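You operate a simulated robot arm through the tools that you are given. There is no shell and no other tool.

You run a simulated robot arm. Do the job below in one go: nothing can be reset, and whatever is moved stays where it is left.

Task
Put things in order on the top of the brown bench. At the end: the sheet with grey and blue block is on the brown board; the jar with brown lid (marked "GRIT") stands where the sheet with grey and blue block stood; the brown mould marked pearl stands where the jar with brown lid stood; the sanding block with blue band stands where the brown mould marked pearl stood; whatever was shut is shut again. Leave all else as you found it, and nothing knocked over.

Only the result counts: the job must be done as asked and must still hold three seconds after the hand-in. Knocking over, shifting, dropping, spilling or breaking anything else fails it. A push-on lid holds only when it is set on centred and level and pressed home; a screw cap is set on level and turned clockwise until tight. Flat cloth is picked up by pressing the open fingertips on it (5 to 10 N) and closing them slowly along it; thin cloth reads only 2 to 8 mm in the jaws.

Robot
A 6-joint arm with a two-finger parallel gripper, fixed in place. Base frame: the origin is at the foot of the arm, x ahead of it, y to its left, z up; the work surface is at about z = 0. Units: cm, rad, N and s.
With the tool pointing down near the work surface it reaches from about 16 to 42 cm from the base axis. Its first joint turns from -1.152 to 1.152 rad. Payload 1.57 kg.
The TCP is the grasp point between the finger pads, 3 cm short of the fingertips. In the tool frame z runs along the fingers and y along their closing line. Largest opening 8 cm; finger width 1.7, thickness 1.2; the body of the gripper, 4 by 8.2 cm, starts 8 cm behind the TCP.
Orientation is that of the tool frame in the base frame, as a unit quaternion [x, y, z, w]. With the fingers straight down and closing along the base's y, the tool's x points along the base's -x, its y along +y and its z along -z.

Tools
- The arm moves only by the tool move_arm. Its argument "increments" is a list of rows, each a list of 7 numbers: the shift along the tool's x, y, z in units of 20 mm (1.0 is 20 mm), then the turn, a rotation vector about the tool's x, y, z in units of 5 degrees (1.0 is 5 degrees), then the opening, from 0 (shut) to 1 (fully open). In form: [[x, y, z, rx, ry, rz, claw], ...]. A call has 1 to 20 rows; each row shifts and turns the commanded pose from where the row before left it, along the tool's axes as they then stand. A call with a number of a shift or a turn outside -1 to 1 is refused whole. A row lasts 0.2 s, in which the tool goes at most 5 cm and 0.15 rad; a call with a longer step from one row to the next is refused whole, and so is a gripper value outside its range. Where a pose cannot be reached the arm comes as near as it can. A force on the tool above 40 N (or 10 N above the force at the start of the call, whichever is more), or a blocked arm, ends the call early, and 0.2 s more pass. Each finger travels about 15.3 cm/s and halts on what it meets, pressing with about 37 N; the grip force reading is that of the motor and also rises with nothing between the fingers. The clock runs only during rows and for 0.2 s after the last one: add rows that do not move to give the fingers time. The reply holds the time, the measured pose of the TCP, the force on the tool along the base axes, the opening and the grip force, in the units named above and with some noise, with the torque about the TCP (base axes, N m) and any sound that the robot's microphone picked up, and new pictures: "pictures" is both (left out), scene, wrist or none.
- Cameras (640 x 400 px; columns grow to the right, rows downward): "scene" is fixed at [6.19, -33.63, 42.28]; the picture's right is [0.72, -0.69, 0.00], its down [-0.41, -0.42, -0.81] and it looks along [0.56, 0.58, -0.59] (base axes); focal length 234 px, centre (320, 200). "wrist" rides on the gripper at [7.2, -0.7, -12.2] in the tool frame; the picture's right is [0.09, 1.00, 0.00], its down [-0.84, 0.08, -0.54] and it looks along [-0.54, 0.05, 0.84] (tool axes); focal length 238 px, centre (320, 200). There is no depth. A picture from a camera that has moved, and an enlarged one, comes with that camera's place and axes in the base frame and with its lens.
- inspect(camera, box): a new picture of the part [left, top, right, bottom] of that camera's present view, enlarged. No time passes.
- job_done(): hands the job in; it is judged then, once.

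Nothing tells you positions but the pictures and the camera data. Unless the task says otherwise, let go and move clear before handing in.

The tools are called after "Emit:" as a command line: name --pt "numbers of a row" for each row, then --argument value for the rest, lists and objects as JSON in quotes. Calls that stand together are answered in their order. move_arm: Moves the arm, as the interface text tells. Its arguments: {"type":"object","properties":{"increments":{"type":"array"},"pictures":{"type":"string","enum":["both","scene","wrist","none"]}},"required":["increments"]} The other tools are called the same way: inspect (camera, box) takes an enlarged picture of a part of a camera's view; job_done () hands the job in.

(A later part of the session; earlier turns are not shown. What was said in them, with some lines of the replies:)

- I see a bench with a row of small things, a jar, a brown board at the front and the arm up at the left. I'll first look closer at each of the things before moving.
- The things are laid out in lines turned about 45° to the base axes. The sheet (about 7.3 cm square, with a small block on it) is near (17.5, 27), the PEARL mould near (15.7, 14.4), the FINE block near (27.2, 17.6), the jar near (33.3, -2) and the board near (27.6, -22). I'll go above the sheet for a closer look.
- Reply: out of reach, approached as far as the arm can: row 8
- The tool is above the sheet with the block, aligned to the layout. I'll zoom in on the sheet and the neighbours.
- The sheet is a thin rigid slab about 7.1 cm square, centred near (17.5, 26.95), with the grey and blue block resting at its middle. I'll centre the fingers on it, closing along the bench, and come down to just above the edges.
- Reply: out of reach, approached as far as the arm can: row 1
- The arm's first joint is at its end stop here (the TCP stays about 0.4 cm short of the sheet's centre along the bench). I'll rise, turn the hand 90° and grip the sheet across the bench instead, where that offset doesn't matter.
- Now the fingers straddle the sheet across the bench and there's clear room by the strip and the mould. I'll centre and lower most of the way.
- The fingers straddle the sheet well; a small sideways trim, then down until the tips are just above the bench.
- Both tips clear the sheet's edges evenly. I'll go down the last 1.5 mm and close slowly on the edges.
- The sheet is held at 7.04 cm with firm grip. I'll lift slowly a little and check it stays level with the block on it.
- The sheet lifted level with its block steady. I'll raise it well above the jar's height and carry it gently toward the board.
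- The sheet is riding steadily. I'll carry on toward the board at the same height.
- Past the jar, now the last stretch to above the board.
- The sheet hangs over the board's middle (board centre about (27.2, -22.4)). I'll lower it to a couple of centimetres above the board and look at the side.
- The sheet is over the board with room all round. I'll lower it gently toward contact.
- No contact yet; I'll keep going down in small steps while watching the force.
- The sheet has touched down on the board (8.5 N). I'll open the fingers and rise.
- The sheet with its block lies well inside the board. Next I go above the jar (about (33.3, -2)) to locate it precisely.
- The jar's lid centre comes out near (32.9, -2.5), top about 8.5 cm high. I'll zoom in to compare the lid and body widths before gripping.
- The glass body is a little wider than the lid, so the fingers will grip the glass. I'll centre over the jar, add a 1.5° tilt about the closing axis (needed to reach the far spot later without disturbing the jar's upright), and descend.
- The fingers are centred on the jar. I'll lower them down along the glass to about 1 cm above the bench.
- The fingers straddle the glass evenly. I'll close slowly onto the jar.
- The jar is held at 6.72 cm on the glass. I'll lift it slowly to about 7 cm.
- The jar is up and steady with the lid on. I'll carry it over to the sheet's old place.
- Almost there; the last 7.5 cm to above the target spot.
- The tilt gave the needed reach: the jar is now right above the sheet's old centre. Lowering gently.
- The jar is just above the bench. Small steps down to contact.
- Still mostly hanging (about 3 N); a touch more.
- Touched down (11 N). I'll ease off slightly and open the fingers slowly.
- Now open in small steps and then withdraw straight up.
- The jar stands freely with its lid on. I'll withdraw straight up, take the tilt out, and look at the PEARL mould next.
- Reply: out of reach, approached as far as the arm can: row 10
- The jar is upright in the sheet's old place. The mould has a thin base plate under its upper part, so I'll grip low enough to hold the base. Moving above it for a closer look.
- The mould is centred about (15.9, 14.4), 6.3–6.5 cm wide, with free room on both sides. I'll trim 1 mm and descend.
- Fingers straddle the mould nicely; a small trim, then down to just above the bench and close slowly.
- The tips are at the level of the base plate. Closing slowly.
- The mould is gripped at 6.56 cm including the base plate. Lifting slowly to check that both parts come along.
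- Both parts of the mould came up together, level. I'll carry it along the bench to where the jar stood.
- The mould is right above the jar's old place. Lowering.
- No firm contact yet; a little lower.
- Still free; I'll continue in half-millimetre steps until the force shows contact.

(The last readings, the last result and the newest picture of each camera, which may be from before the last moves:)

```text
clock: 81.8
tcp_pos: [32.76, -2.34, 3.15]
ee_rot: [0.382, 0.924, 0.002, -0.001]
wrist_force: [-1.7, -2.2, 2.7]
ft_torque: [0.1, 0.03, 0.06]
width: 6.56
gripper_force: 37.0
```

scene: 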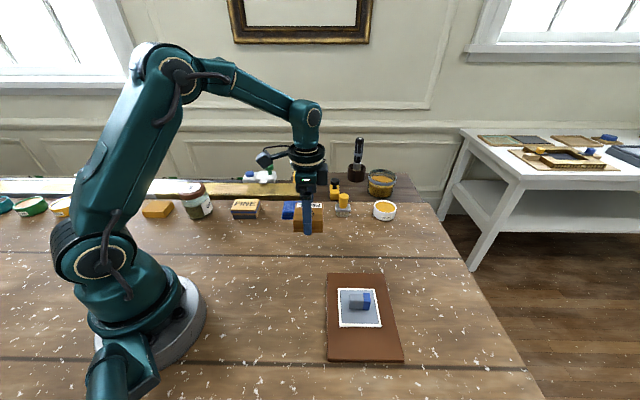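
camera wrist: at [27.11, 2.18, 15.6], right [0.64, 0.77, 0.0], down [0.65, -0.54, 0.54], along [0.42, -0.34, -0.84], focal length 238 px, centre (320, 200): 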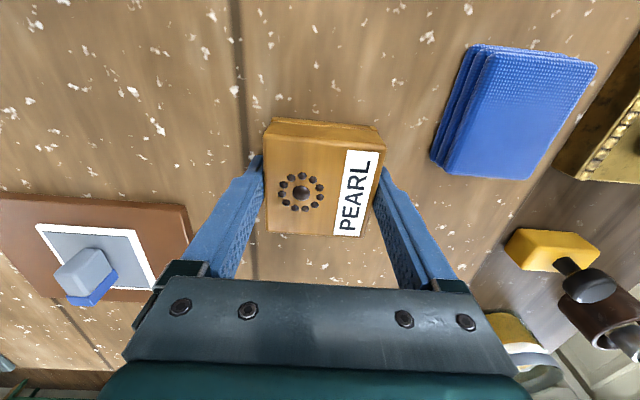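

Contact at about 3 N. I'll open slowly and rise straight up.

Emit:
move_arm --pt "0 0 0 0 0 0 0.78" --pt "0 0 0 0 0 0 0.81" --pt "0 0 0 0 0 0 0.83" --pt "0 0 0 0 0 0 0.86" --pt "0 0 0 0 0 0 0.9" --pt "0 0 0 0 0 0 0.95" --pt "0 0 0 0 0 0 1" --pt "0 0 0 0 0 0 1" --pt "0 0 -0.2 0 0 0 1" --pt "0 0 -0.5 0 0 0 1" --pt "0 0 -0.8 0 0 0 1" --pt "0 0 -0.8 0 0 0 1" --pt "0 0 -0.8 0 0 0 1" --pt "0 0 -0.8 0 0 0 1" --pt "0 0 -0.8 0 0 0 1" --pt "0 0 -0.8 0 0 0 1" --pt "0 0 -0.8 0 0 0 1" --pt "0 0 0 0 0 0 1" --pictures "both"

Emit:
inspect --camera "scene" --box '[270, 190, 350, 260]'

Emit:
inspect --camera "wrist" --box '[250, 70, 400, 190]'

```text
clock: 85.6
tcp_pos: [32.73, -2.37, 15.7]
ee_rot: [0.383, 0.924, 0.002, -0.001]
wrist_force: [0.1, -0.1, 0.4]
ft_torque: [0.0, -0.01, 0.03]
width: 8.0
gripper_force: 0.2
camera wrist: at [27.13, 2.19, 27.95], right [0.64, 0.77, 0.0], down [0.65, -0.54, 0.54], along [0.42, -0.34, -0.84], focal length 238 px, centre (320, 200)
```

scene: 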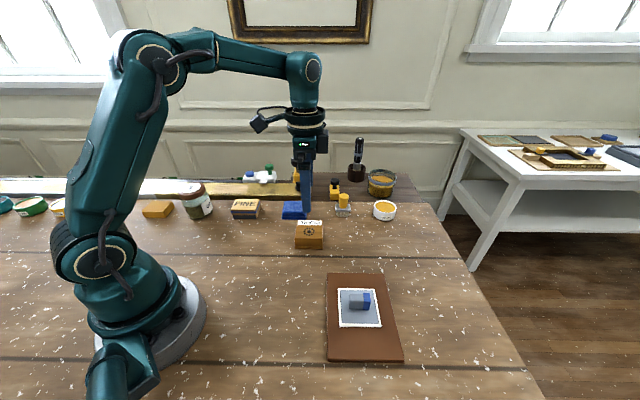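
wrist: 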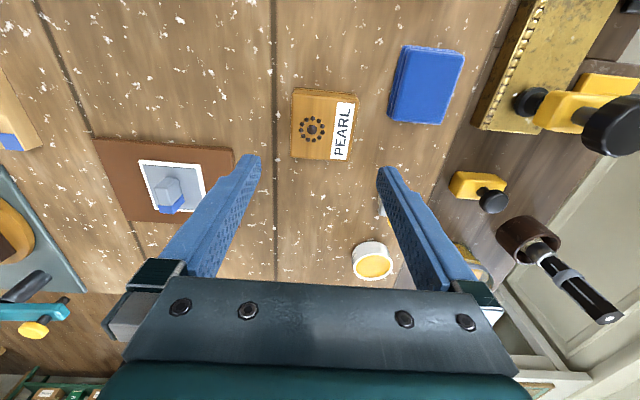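

```text
5.71 times, centred on (310, 225) of scene
camera zoom: at [6.19, -33.63, 42.28], right [0.72, -0.69, 0.0], down [-0.41, -0.42, -0.81], along [0.56, 0.58, -0.59], focal length 1340 px, centre (377, 57)
```

zoom: 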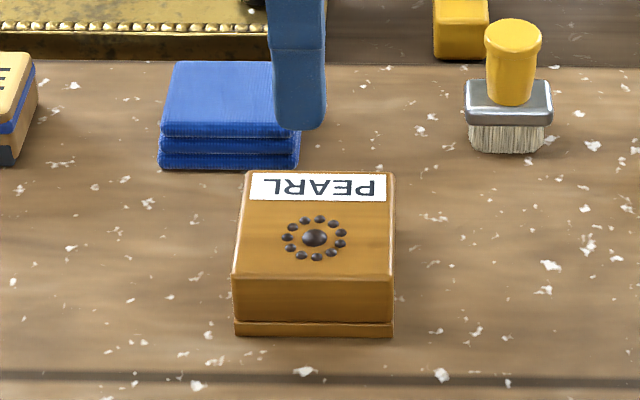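

```text
3.33 times, centred on (325, 130) of wrist
camera zoom: at [27.13, 2.19, 27.95], right [0.64, 0.77, 0.0], down [0.65, -0.54, 0.54], along [0.42, -0.34, -0.84], focal length 794 px, centre (303, 433)
```

zoom: 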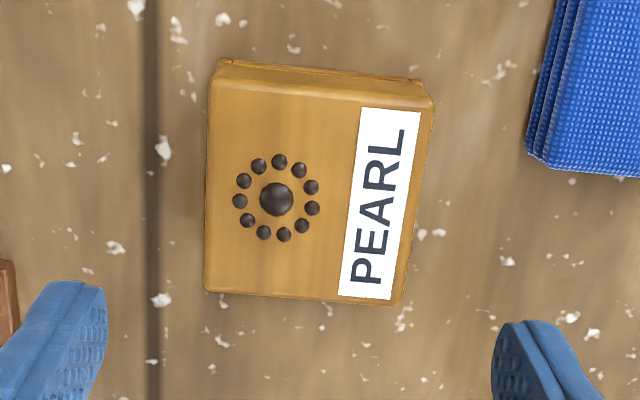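

The mould stands where the jar was, with both parts together. Now to the FINE sanding block; moving above it for a look.

Emit:
move_arm --pt "0.4 0.23 0 0 0 0 1" --pt "0.75 0.427 0 0 0 0 1" --pt "0.75 0.427 0 0 0 0 1" --pt "0.75 0.427 0 0 0 0 1" --pt "0.75 0.427 0 0 0 0 1" --pt "0.75 0.427 0 0 0 0 1" --pt "0.75 0.427 0 0 0 0 1" --pt "0.75 0.427 0 0 0 0 1" --pt "0.75 0.427 0 0 0 0 1" --pt "0.75 0.427 0 0 0 0 1" --pt "0.75 0.427 0 0 0 0 0.9" --pt "0.75 0.427 0 0 0 0 0.82" --pt "0.37 0.21 0 0 0 0 0.82" --pt "0 0 0 0 0 0 0.82" --pt "0 0 0 0 0 0 0.82" --pictures "both"

Emit:
inspect --camera "wrist" --box '[240, 70, 400, 190]'

Emit:
inspect --camera "scene" --box '[220, 180, 280, 230]'

```text
clock: 88.8
tcp_pos: [27.06, 17.54, 15.76]
ee_rot: [0.382, 0.924, 0.0, 0.0]
wrist_force: [0.7, -0.2, -0.1]
ft_torque: [0.01, -0.01, -0.03]
width: 6.59
gripper_force: 0.1
camera wrist: at [21.55, 22.17, 28.03], right [0.64, 0.77, 0.0], down [0.65, -0.54, 0.54], along [0.42, -0.34, -0.84], focal length 238 px, centre (320, 200)
```

scene: 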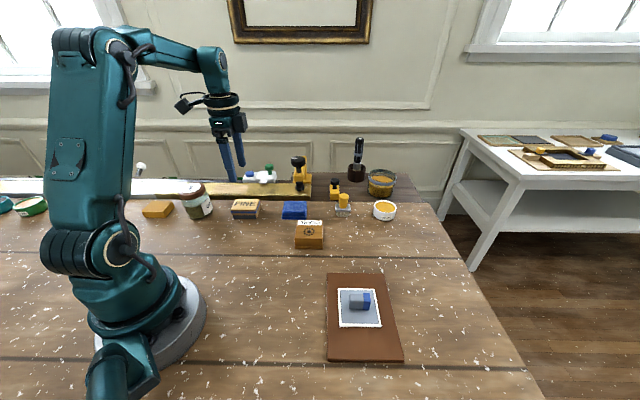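
wrist: 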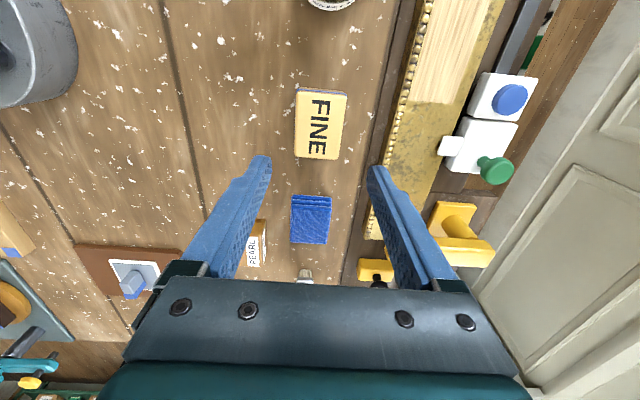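

```text
3.33 times, centred on (320, 130) of wrist
camera zoom: at [21.55, 22.17, 28.03], right [0.64, 0.77, 0.0], down [0.65, -0.54, 0.54], along [0.42, -0.34, -0.84], focal length 794 px, centre (320, 433)
```

zoom: 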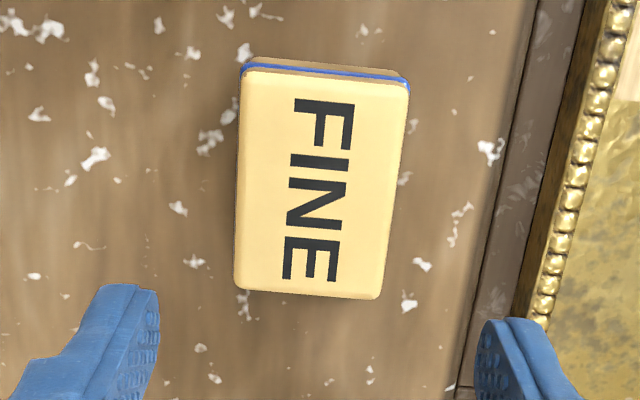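

```text
8.00 times, centred on (250, 205) of scene
camera zoom: at [6.19, -33.63, 42.28], right [0.72, -0.69, 0.0], down [-0.41, -0.42, -0.81], along [0.56, 0.58, -0.59], focal length 1876 px, centre (880, 160)
```

zoom: 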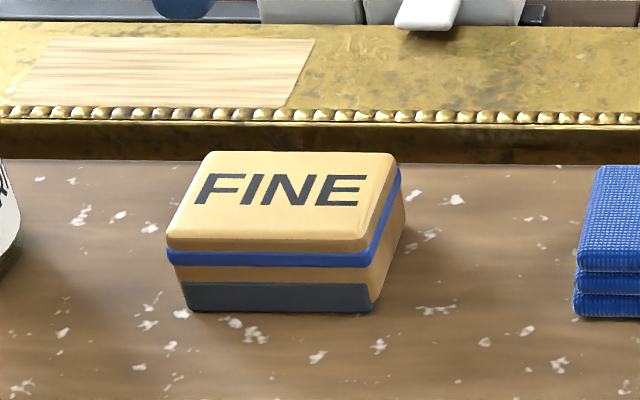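

The FINE block is centred near (27.0, 17.45), 4.9 cm across and 3 cm tall, with enough gap to the frame strip. I'll trim slightly and descend with the fingers partly open.

Emit:
move_arm --pt "0 -0.085 0.4 0 0 0 0.82" --pt "0 0 0.8 0 0 0 0.82" --pt "0 0 0.8 0 0 0 0.82" --pt "0 0 0.8 0 0 0 0.82" --pt "0 0 0.8 0 0 0 0.82" --pt "0 0 0.8 0 0 0 0.82" --pt "0 0 0.4 0 0 0 0.82" --pt "0 0 0 0 0 0 0.82" --pt "0 0 0 0 0 0 0.82" --pictures "both"

Emit:
inspect --camera "wrist" --box '[220, 70, 420, 220]'

Emit:
inspect --camera "scene" --box '[215, 170, 285, 230]'

```text
clock: 90.8
tcp_pos: [27.07, 17.5, 6.33]
ee_rot: [0.382, 0.924, 0.001, -0.001]
wrist_force: [-0.3, 0.0, -0.2]
ft_torque: [-0.03, 0.02, 0.03]
width: 6.55
gripper_force: 0.0
camera wrist: at [21.49, 22.12, 18.52], right [0.64, 0.77, 0.0], down [0.65, -0.54, 0.54], along [0.42, -0.34, -0.84], focal length 238 px, centre (320, 200)
```

scene: 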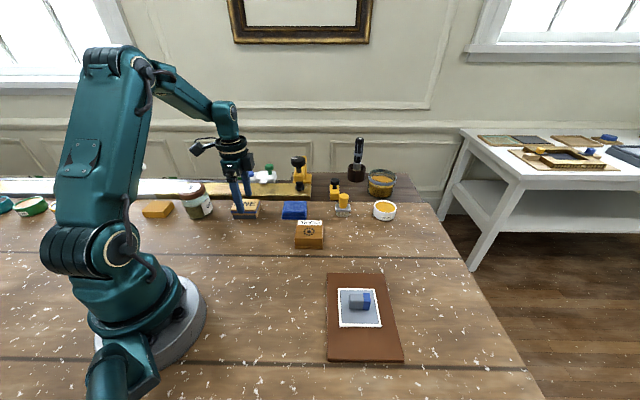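
wrist: 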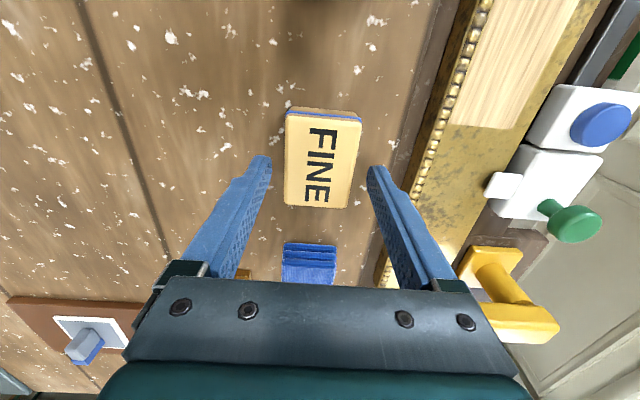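

```text
2.67 times, centred on (320, 145) of wrist
camera zoom: at [21.49, 22.12, 18.52], right [0.64, 0.77, 0.0], down [0.65, -0.54, 0.54], along [0.42, -0.34, -0.84], focal length 636 px, centre (320, 347)
```

zoom: 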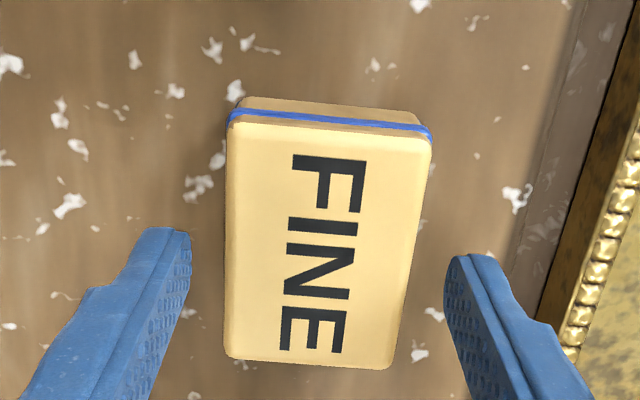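

```text
6.67 times, centred on (250, 200) of scene
camera zoom: at [6.19, -33.63, 42.28], right [0.72, -0.69, 0.0], down [-0.41, -0.42, -0.81], along [0.56, 0.58, -0.59], focal length 1563 px, centre (787, 200)
```

zoom: 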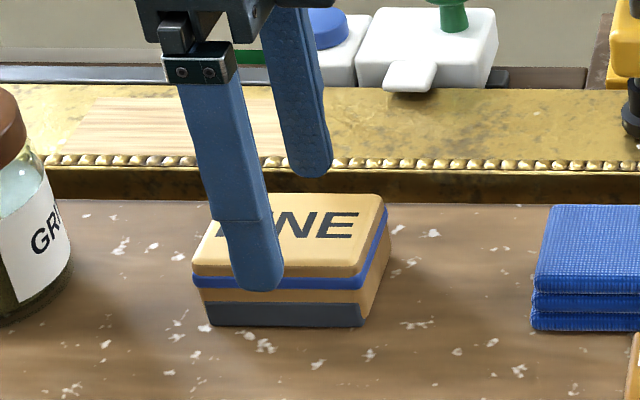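

Well aligned. Down to just above the bench, then close slowly on the block.

Emit:
move_arm --pt "0 0 0.4 0 0 0 0.82" --pt "0 0 0.5 0 0 0 0.82" --pt "0 0 0.4 0 0 0 0.82" --pt "0 0 0.2 0 0 0 0.82" --pt "0 0 0 0 0 0 0.82" --pt "0 0 0 0 0 0 0.82" --pictures "none"

Emit:
move_arm --pt "0 0 0 0 0 0 0.75" --pt "0 0 0 0 0 0 0.7" --pt "0 0 0 0 0 0 0.67" --pt "0 0 0 0 0 0 0.65" --pt "0 0 0 0 0 0 0.63" --pt "0 0 0 0 0 0 0.61" --pt "0 0 0 0 0 0 0.59" --pt "0 0 0 0 0 0 0.57" --pt "0 0 0 0 0 0 0.55" --pt "0 0 0 0 0 0 0.53" --pt "0 0 0 0 0 0 0.53" --pictures "wrist"

Emit:
inspect --camera "scene" --box '[215, 170, 285, 230]'

```text
clock: 92.2
tcp_pos: [27.19, 17.59, 3.26]
ee_rot: [0.382, 0.924, 0.001, 0.0]
wrist_force: [-0.8, 0.1, 0.0]
ft_torque: [0.0, -0.01, -0.01]
width: 6.56
gripper_force: 0.0
```

```text
clock: 94.6
tcp_pos: [27.08, 17.55, 3.22]
ee_rot: [0.383, 0.924, 0.001, 0.0]
wrist_force: [-0.3, 1.1, -0.3]
ft_torque: [0.0, 0.01, 0.01]
width: 4.92
gripper_force: 36.6
camera wrist: at [21.53, 22.11, 15.46], right [0.64, 0.77, 0.0], down [0.65, -0.54, 0.54], along [0.42, -0.34, -0.84], focal length 238 px, centre (320, 200)
```

wrist: 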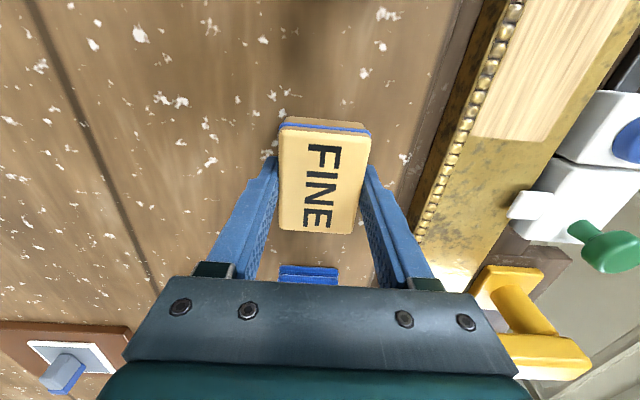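

```text
6.67 times, centred on (250, 200) of scene
camera zoom: at [6.19, -33.63, 42.28], right [0.72, -0.69, 0.0], down [-0.41, -0.42, -0.81], along [0.56, 0.58, -0.59], focal length 1563 px, centre (787, 200)
```

zoom: 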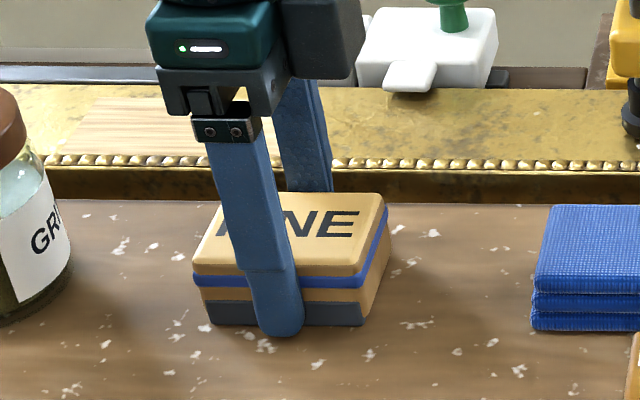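

The block is held at 4.92 cm. Lifting and carrying it to where the mould stood, near (15.9, 14.4).

Emit:
move_arm --pt "0 0 -0.1 0 0 0 0.53" --pt "0 0 -0.2 0 0 0 0.53" --pt "0 0 -0.4 0 0 0 0.53" --pt "0 0 -0.6 0 0 0 0.53" --pt "0 0 -0.7 0 0 0 0.53" --pt "0 0 -0.7 0 0 0 0.53" --pt "0 0 -0.5 0 0 0 0.53" --pt "0 0 -0.2 0 0 0 0.53" --pt "0.15 -0.26 0 0 0 0 0.53" --pt "0.3 -0.53 0 0 0 0 0.53" --pt "0.4 -0.7 0 0 0 0 0.53" --pt "0.45 -0.8 0 0 0 0 0.53" --pt "0.45 -0.8 0 0 0 0 0.53" --pt "0.45 -0.8 0 0 0 0 0.53" --pt "0.35 -0.6 0 0 0 0 0.53" --pt "0.22 -0.38 0 0 0 0 0.53" --pt "0.1 -0.18 0 0 0 0 0.53" --pt "0 0 0 0 0 0 0.53" --pt "0 0 0 0 0 0 0.53" --pictures "both"

```text
clock: 98.6
tcp_pos: [15.88, 14.4, 10.04]
ee_rot: [0.383, 0.924, 0.001, 0.0]
wrist_force: [-0.5, 0.1, -0.7]
ft_torque: [0.0, 0.04, 0.02]
width: 4.9
gripper_force: 37.2
camera wrist: at [10.31, 18.96, 22.23], right [0.64, 0.77, 0.0], down [0.65, -0.54, 0.54], along [0.42, -0.34, -0.84], focal length 238 px, centre (320, 200)
```

scene: 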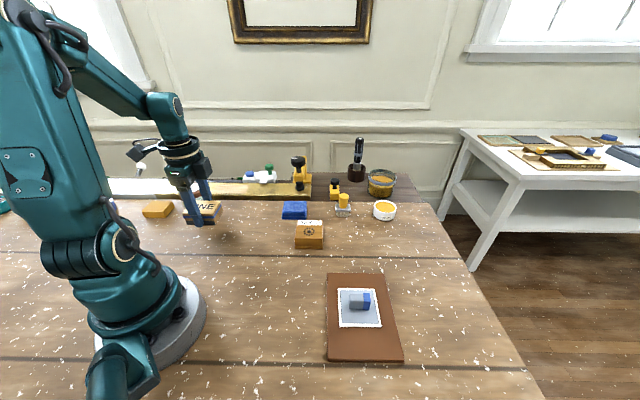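
wrist: 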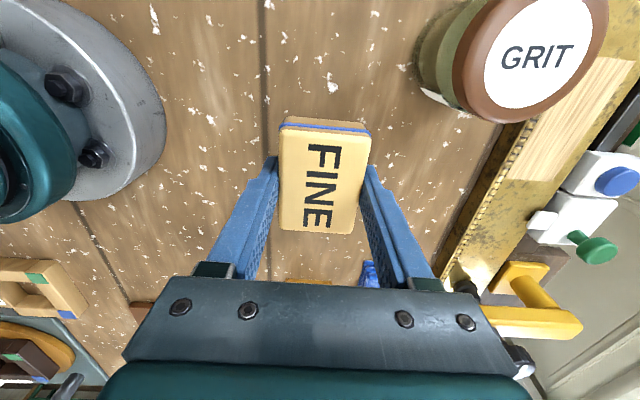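

The block is above the mould's old place. Lowering gently.

Emit:
move_arm --pt "0 0 0.3 0 0 0 0.53" --pt "0 0 0.6 0 0 0 0.53" --pt "0 0 0.7 0 0 0 0.53" --pt "0 0 0.7 0 0 0 0.53" --pt "0 0 0.5 0 0 0 0.53" --pt "0 0 0.3 0 0 0 0.53" --pt "0 0 0.15 0 0 0 0.53" --pt "0 0 0.05 0 0 0 0.53" --pt "0 0 0 0 0 0 0.53" --pt "0 0 0 0 0 0 0.53" --pictures "wrist"

Emit:
move_arm --pt "0 0 0.025 0 0 0 0.53" --pt "0 0 0 0 0 0 0.53" --pictures "none"

```text
clock: 100.8
tcp_pos: [15.68, 14.37, 3.41]
ee_rot: [0.382, 0.924, 0.002, -0.001]
wrist_force: [-0.1, 1.4, -0.4]
ft_torque: [0.02, 0.0, -0.01]
width: 4.89
gripper_force: 36.4
camera wrist: at [10.19, 18.96, 15.68], right [0.64, 0.77, 0.0], down [0.65, -0.54, 0.54], along [0.42, -0.34, -0.84], focal length 238 px, centre (320, 200)
```

wrist: 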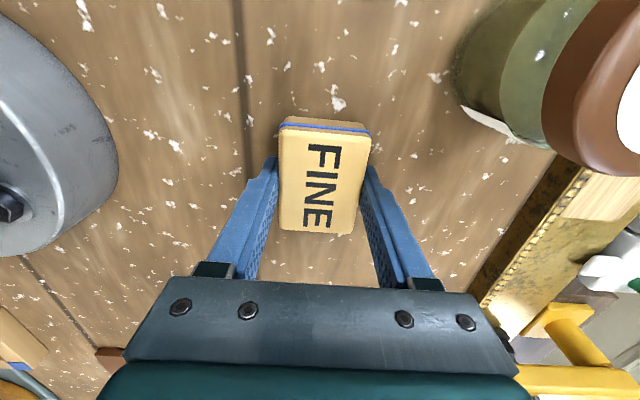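

```text
clock: 101.4
tcp_pos: [15.81, 14.44, 3.35]
ee_rot: [0.382, 0.924, 0.002, 0.0]
wrist_force: [0.3, -0.5, -0.4]
ft_torque: [0.05, -0.01, 0.01]
width: 4.91
gripper_force: 37.4
```

Still slightly above; more small steps.

Emit:
move_arm --pt "0 0 0.05 0 0 0 0.53" --pt "0 0 0 0 0 0 0.53" --pictures "none"

Emit:
move_arm --pt "0 0 0.025 0 0 0 0.53" --pt "0 0 0 0 0 0 0.53" --pictures "none"

```text
clock: 102.0
tcp_pos: [15.8, 14.3, 3.31]
ee_rot: [0.383, 0.924, 0.002, 0.0]
wrist_force: [-0.6, 0.2, -0.2]
ft_torque: [0.06, 0.0, 0.0]
width: 4.89
gripper_force: 37.4
```

```text
clock: 102.6
tcp_pos: [15.8, 14.44, 3.14]
ee_rot: [0.381, 0.925, 0.001, 0.0]
wrist_force: [-1.8, -4.4, 22.9]
ft_torque: [-0.16, 0.21, -0.03]
width: 4.88
gripper_force: 37.1
```

Contact is firm (about 23 N); I'll ease off a hair, open slowly and rise.

Emit:
move_arm --pt "0 0 -0.02 0 0 0 0.53" --pt "0 0 0 0 0 0 0.53" --pt "0 0 0 0 0 0 0.58" --pt "0 0 0 0 0 0 0.61" --pt "0 0 0 0 0 0 0.63" --pt "0 0 0 0 0 0 0.66" --pt "0 0 0 0 0 0 0.7" --pt "0 0 0 0 0 0 0.76" --pt "0 0 0 0 0 0 0.82" --pt "0 0 0 0 0 0 0.82" --pt "0 0 -0.2 0 0 0 0.82" --pt "0 0 -0.5 0 0 0 0.82" --pt "0 0 -0.8 0 0 0 0.82" --pt "0 0 -0.8 0 0 0 0.82" --pt "0 0 -0.8 0 0 0 0.82" --pt "0 0 -0.8 0 0 0 0.82" --pt "0 0 -0.8 0 0 0 0.82" --pt "0 0 -0.8 0 0 0 0.82" --pt "0 0 -0.8 0 0 0 0.82" --pt "0 0 0 0 0 0 0.82" --pictures "both"

Emit:
inspect --camera "scene" --box '[140, 170, 260, 260]'

Emit:
inspect --camera "wrist" --box '[240, 60, 400, 190]'

```text
clock: 106.8
tcp_pos: [15.79, 14.35, 16.01]
ee_rot: [0.383, 0.924, 0.001, 0.0]
wrist_force: [-0.2, -0.1, 0.4]
ft_torque: [-0.03, 0.02, 0.02]
width: 6.56
gripper_force: 0.0
camera wrist: at [10.26, 18.96, 28.17], right [0.64, 0.77, 0.0], down [0.65, -0.54, 0.54], along [0.42, -0.34, -0.84], focal length 238 px, centre (320, 200)
```

scene: 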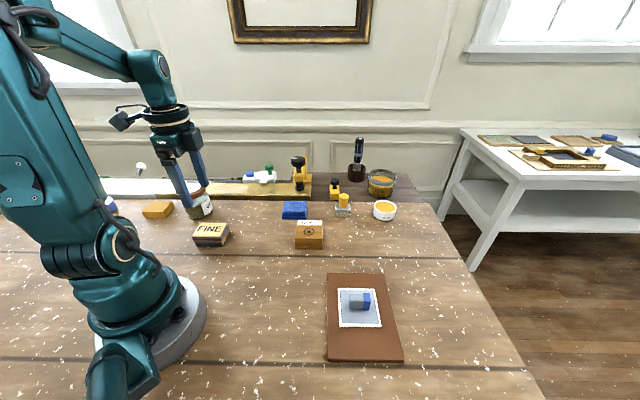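
wrist: 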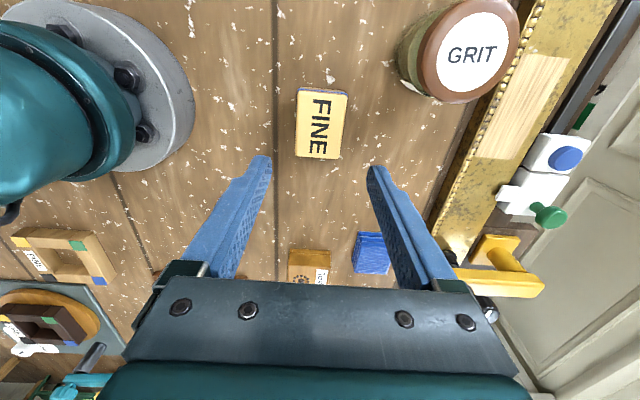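

```text
4.44 times, centred on (200, 215) of scene
camera zoom: at [6.19, -33.63, 42.28], right [0.72, -0.69, 0.0], down [-0.41, -0.42, -0.81], along [0.56, 0.58, -0.59], focal length 1042 px, centre (853, 133)
```

zoom: 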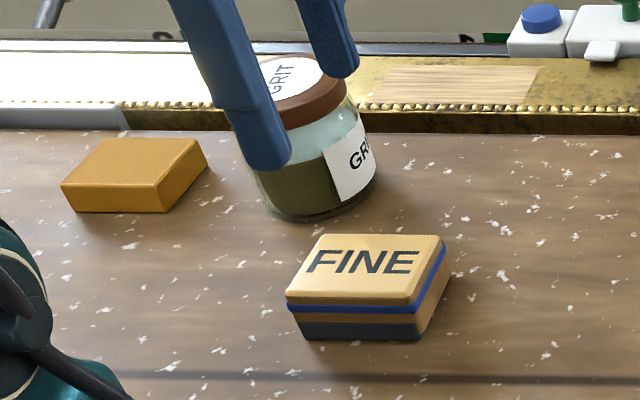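

```text
3.08 times, centred on (320, 125) of wrist
camera zoom: at [10.26, 18.96, 28.17], right [0.64, 0.77, 0.0], down [0.65, -0.54, 0.54], along [0.42, -0.34, -0.84], focal length 733 px, centre (320, 431)
```

zoom: 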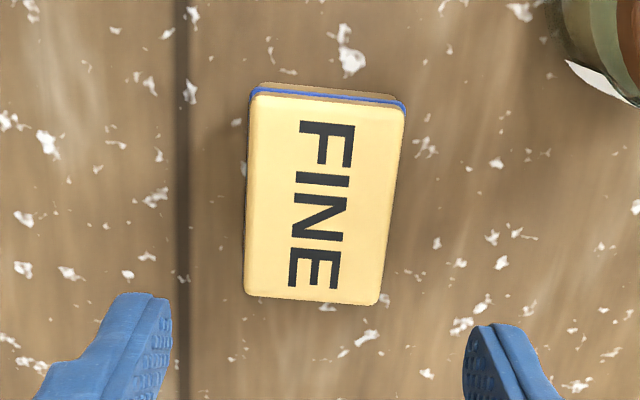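

All four things are in their new places. Before handing in, I'll check the labels on the other frames at the edge of the wrist view and the general state of the bench.

Emit:
inspect --camera "wrist" --box '[0, 210, 130, 300]'

Emit:
inspect --camera "wrist" --box '[0, 270, 130, 390]'

Emit:
inspect --camera "scene" --box '[260, 150, 440, 370]'

Emit:
inspect --camera "scene" --box '[0, 150, 150, 260]'

```text
4.44 times, centred on (65, 255) of wrist
camera zoom: at [10.26, 18.96, 28.17], right [0.64, 0.77, 0.0], down [0.65, -0.54, 0.54], along [0.42, -0.34, -0.84], focal length 1059 px, centre (1453, -44)
```

zoom: 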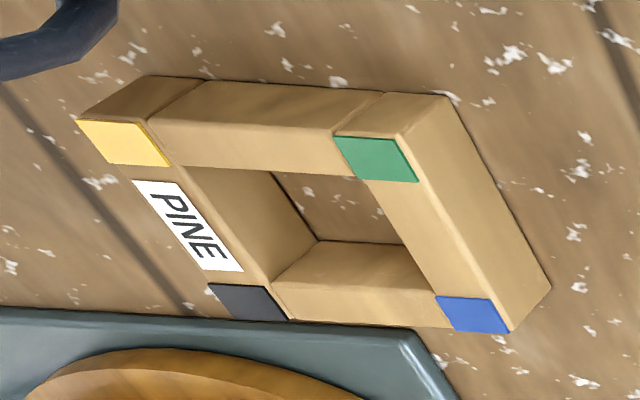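

```text
3.33 times, centred on (65, 330) of wrist
camera zoom: at [10.26, 18.96, 28.17], right [0.64, 0.77, 0.0], down [0.65, -0.54, 0.54], along [0.42, -0.34, -0.84], focal length 794 px, centre (1170, -233)
```

zoom: 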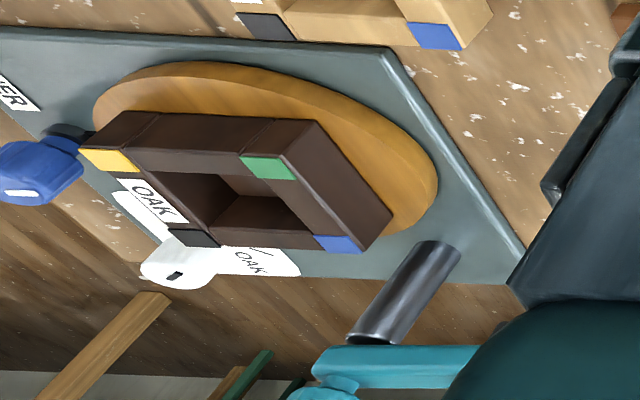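

```text
1.82 times, centred on (350, 260) of scene
camera zoom: at [6.19, -33.63, 42.28], right [0.72, -0.69, 0.0], down [-0.41, -0.42, -0.81], along [0.56, 0.58, -0.59], focal length 426 px, centre (266, 91)
```

zoom: 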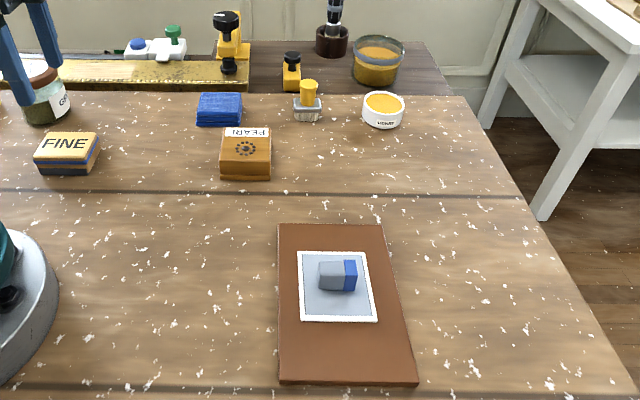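

```text
3.64 times, centred on (75, 205) of scene
camera zoom: at [6.19, -33.63, 42.28], right [0.72, -0.69, 0.0], down [-0.41, -0.42, -0.81], along [0.56, 0.58, -0.59], focal length 852 px, centre (1211, 182)
```

zoom: 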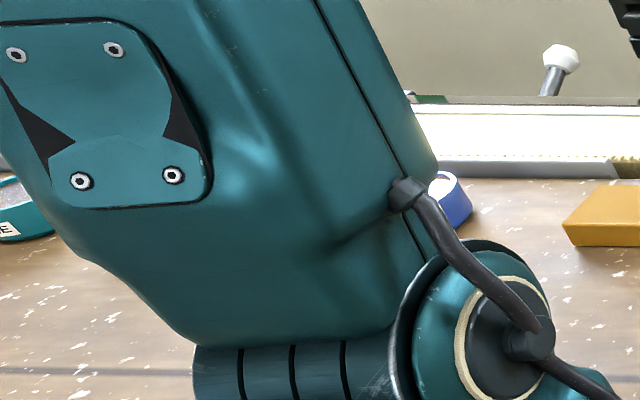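

The other frames are marked PINE and OAK, so PEARL was the right mould. The sheet and its block are on the board; the jar, mould and FINE block stand in their new places, shut and upright. The hand is empty and well clear, so I'm handing in.

Emit:
job_done

```text
The job is handed in.
```

I finished the job and handed it in; no verdict came back. The last pictures show everything where you asked:

- **Sheet with the grey and blue block:** it lies well inside the edges of the brown board, and the block is still on it.
- **GRIT jar:** it stands upright where the sheet was. I never opened it, and the lid is still on.
- **PEARL mould:** it stands where the jar was, with its base plate and upper part together.
- **FINE sanding block (blue band):** it stands where the mould was.

I estimate each placement is within a few millimetres of the original spot. The FINE block pressed onto the bench at about 23 N when I set it down, then I eased off before letting go. Nothing else looked moved or knocked over, though the arm hides part of the bench's left end. The gripper is empty, about 10 cm above the FINE block.
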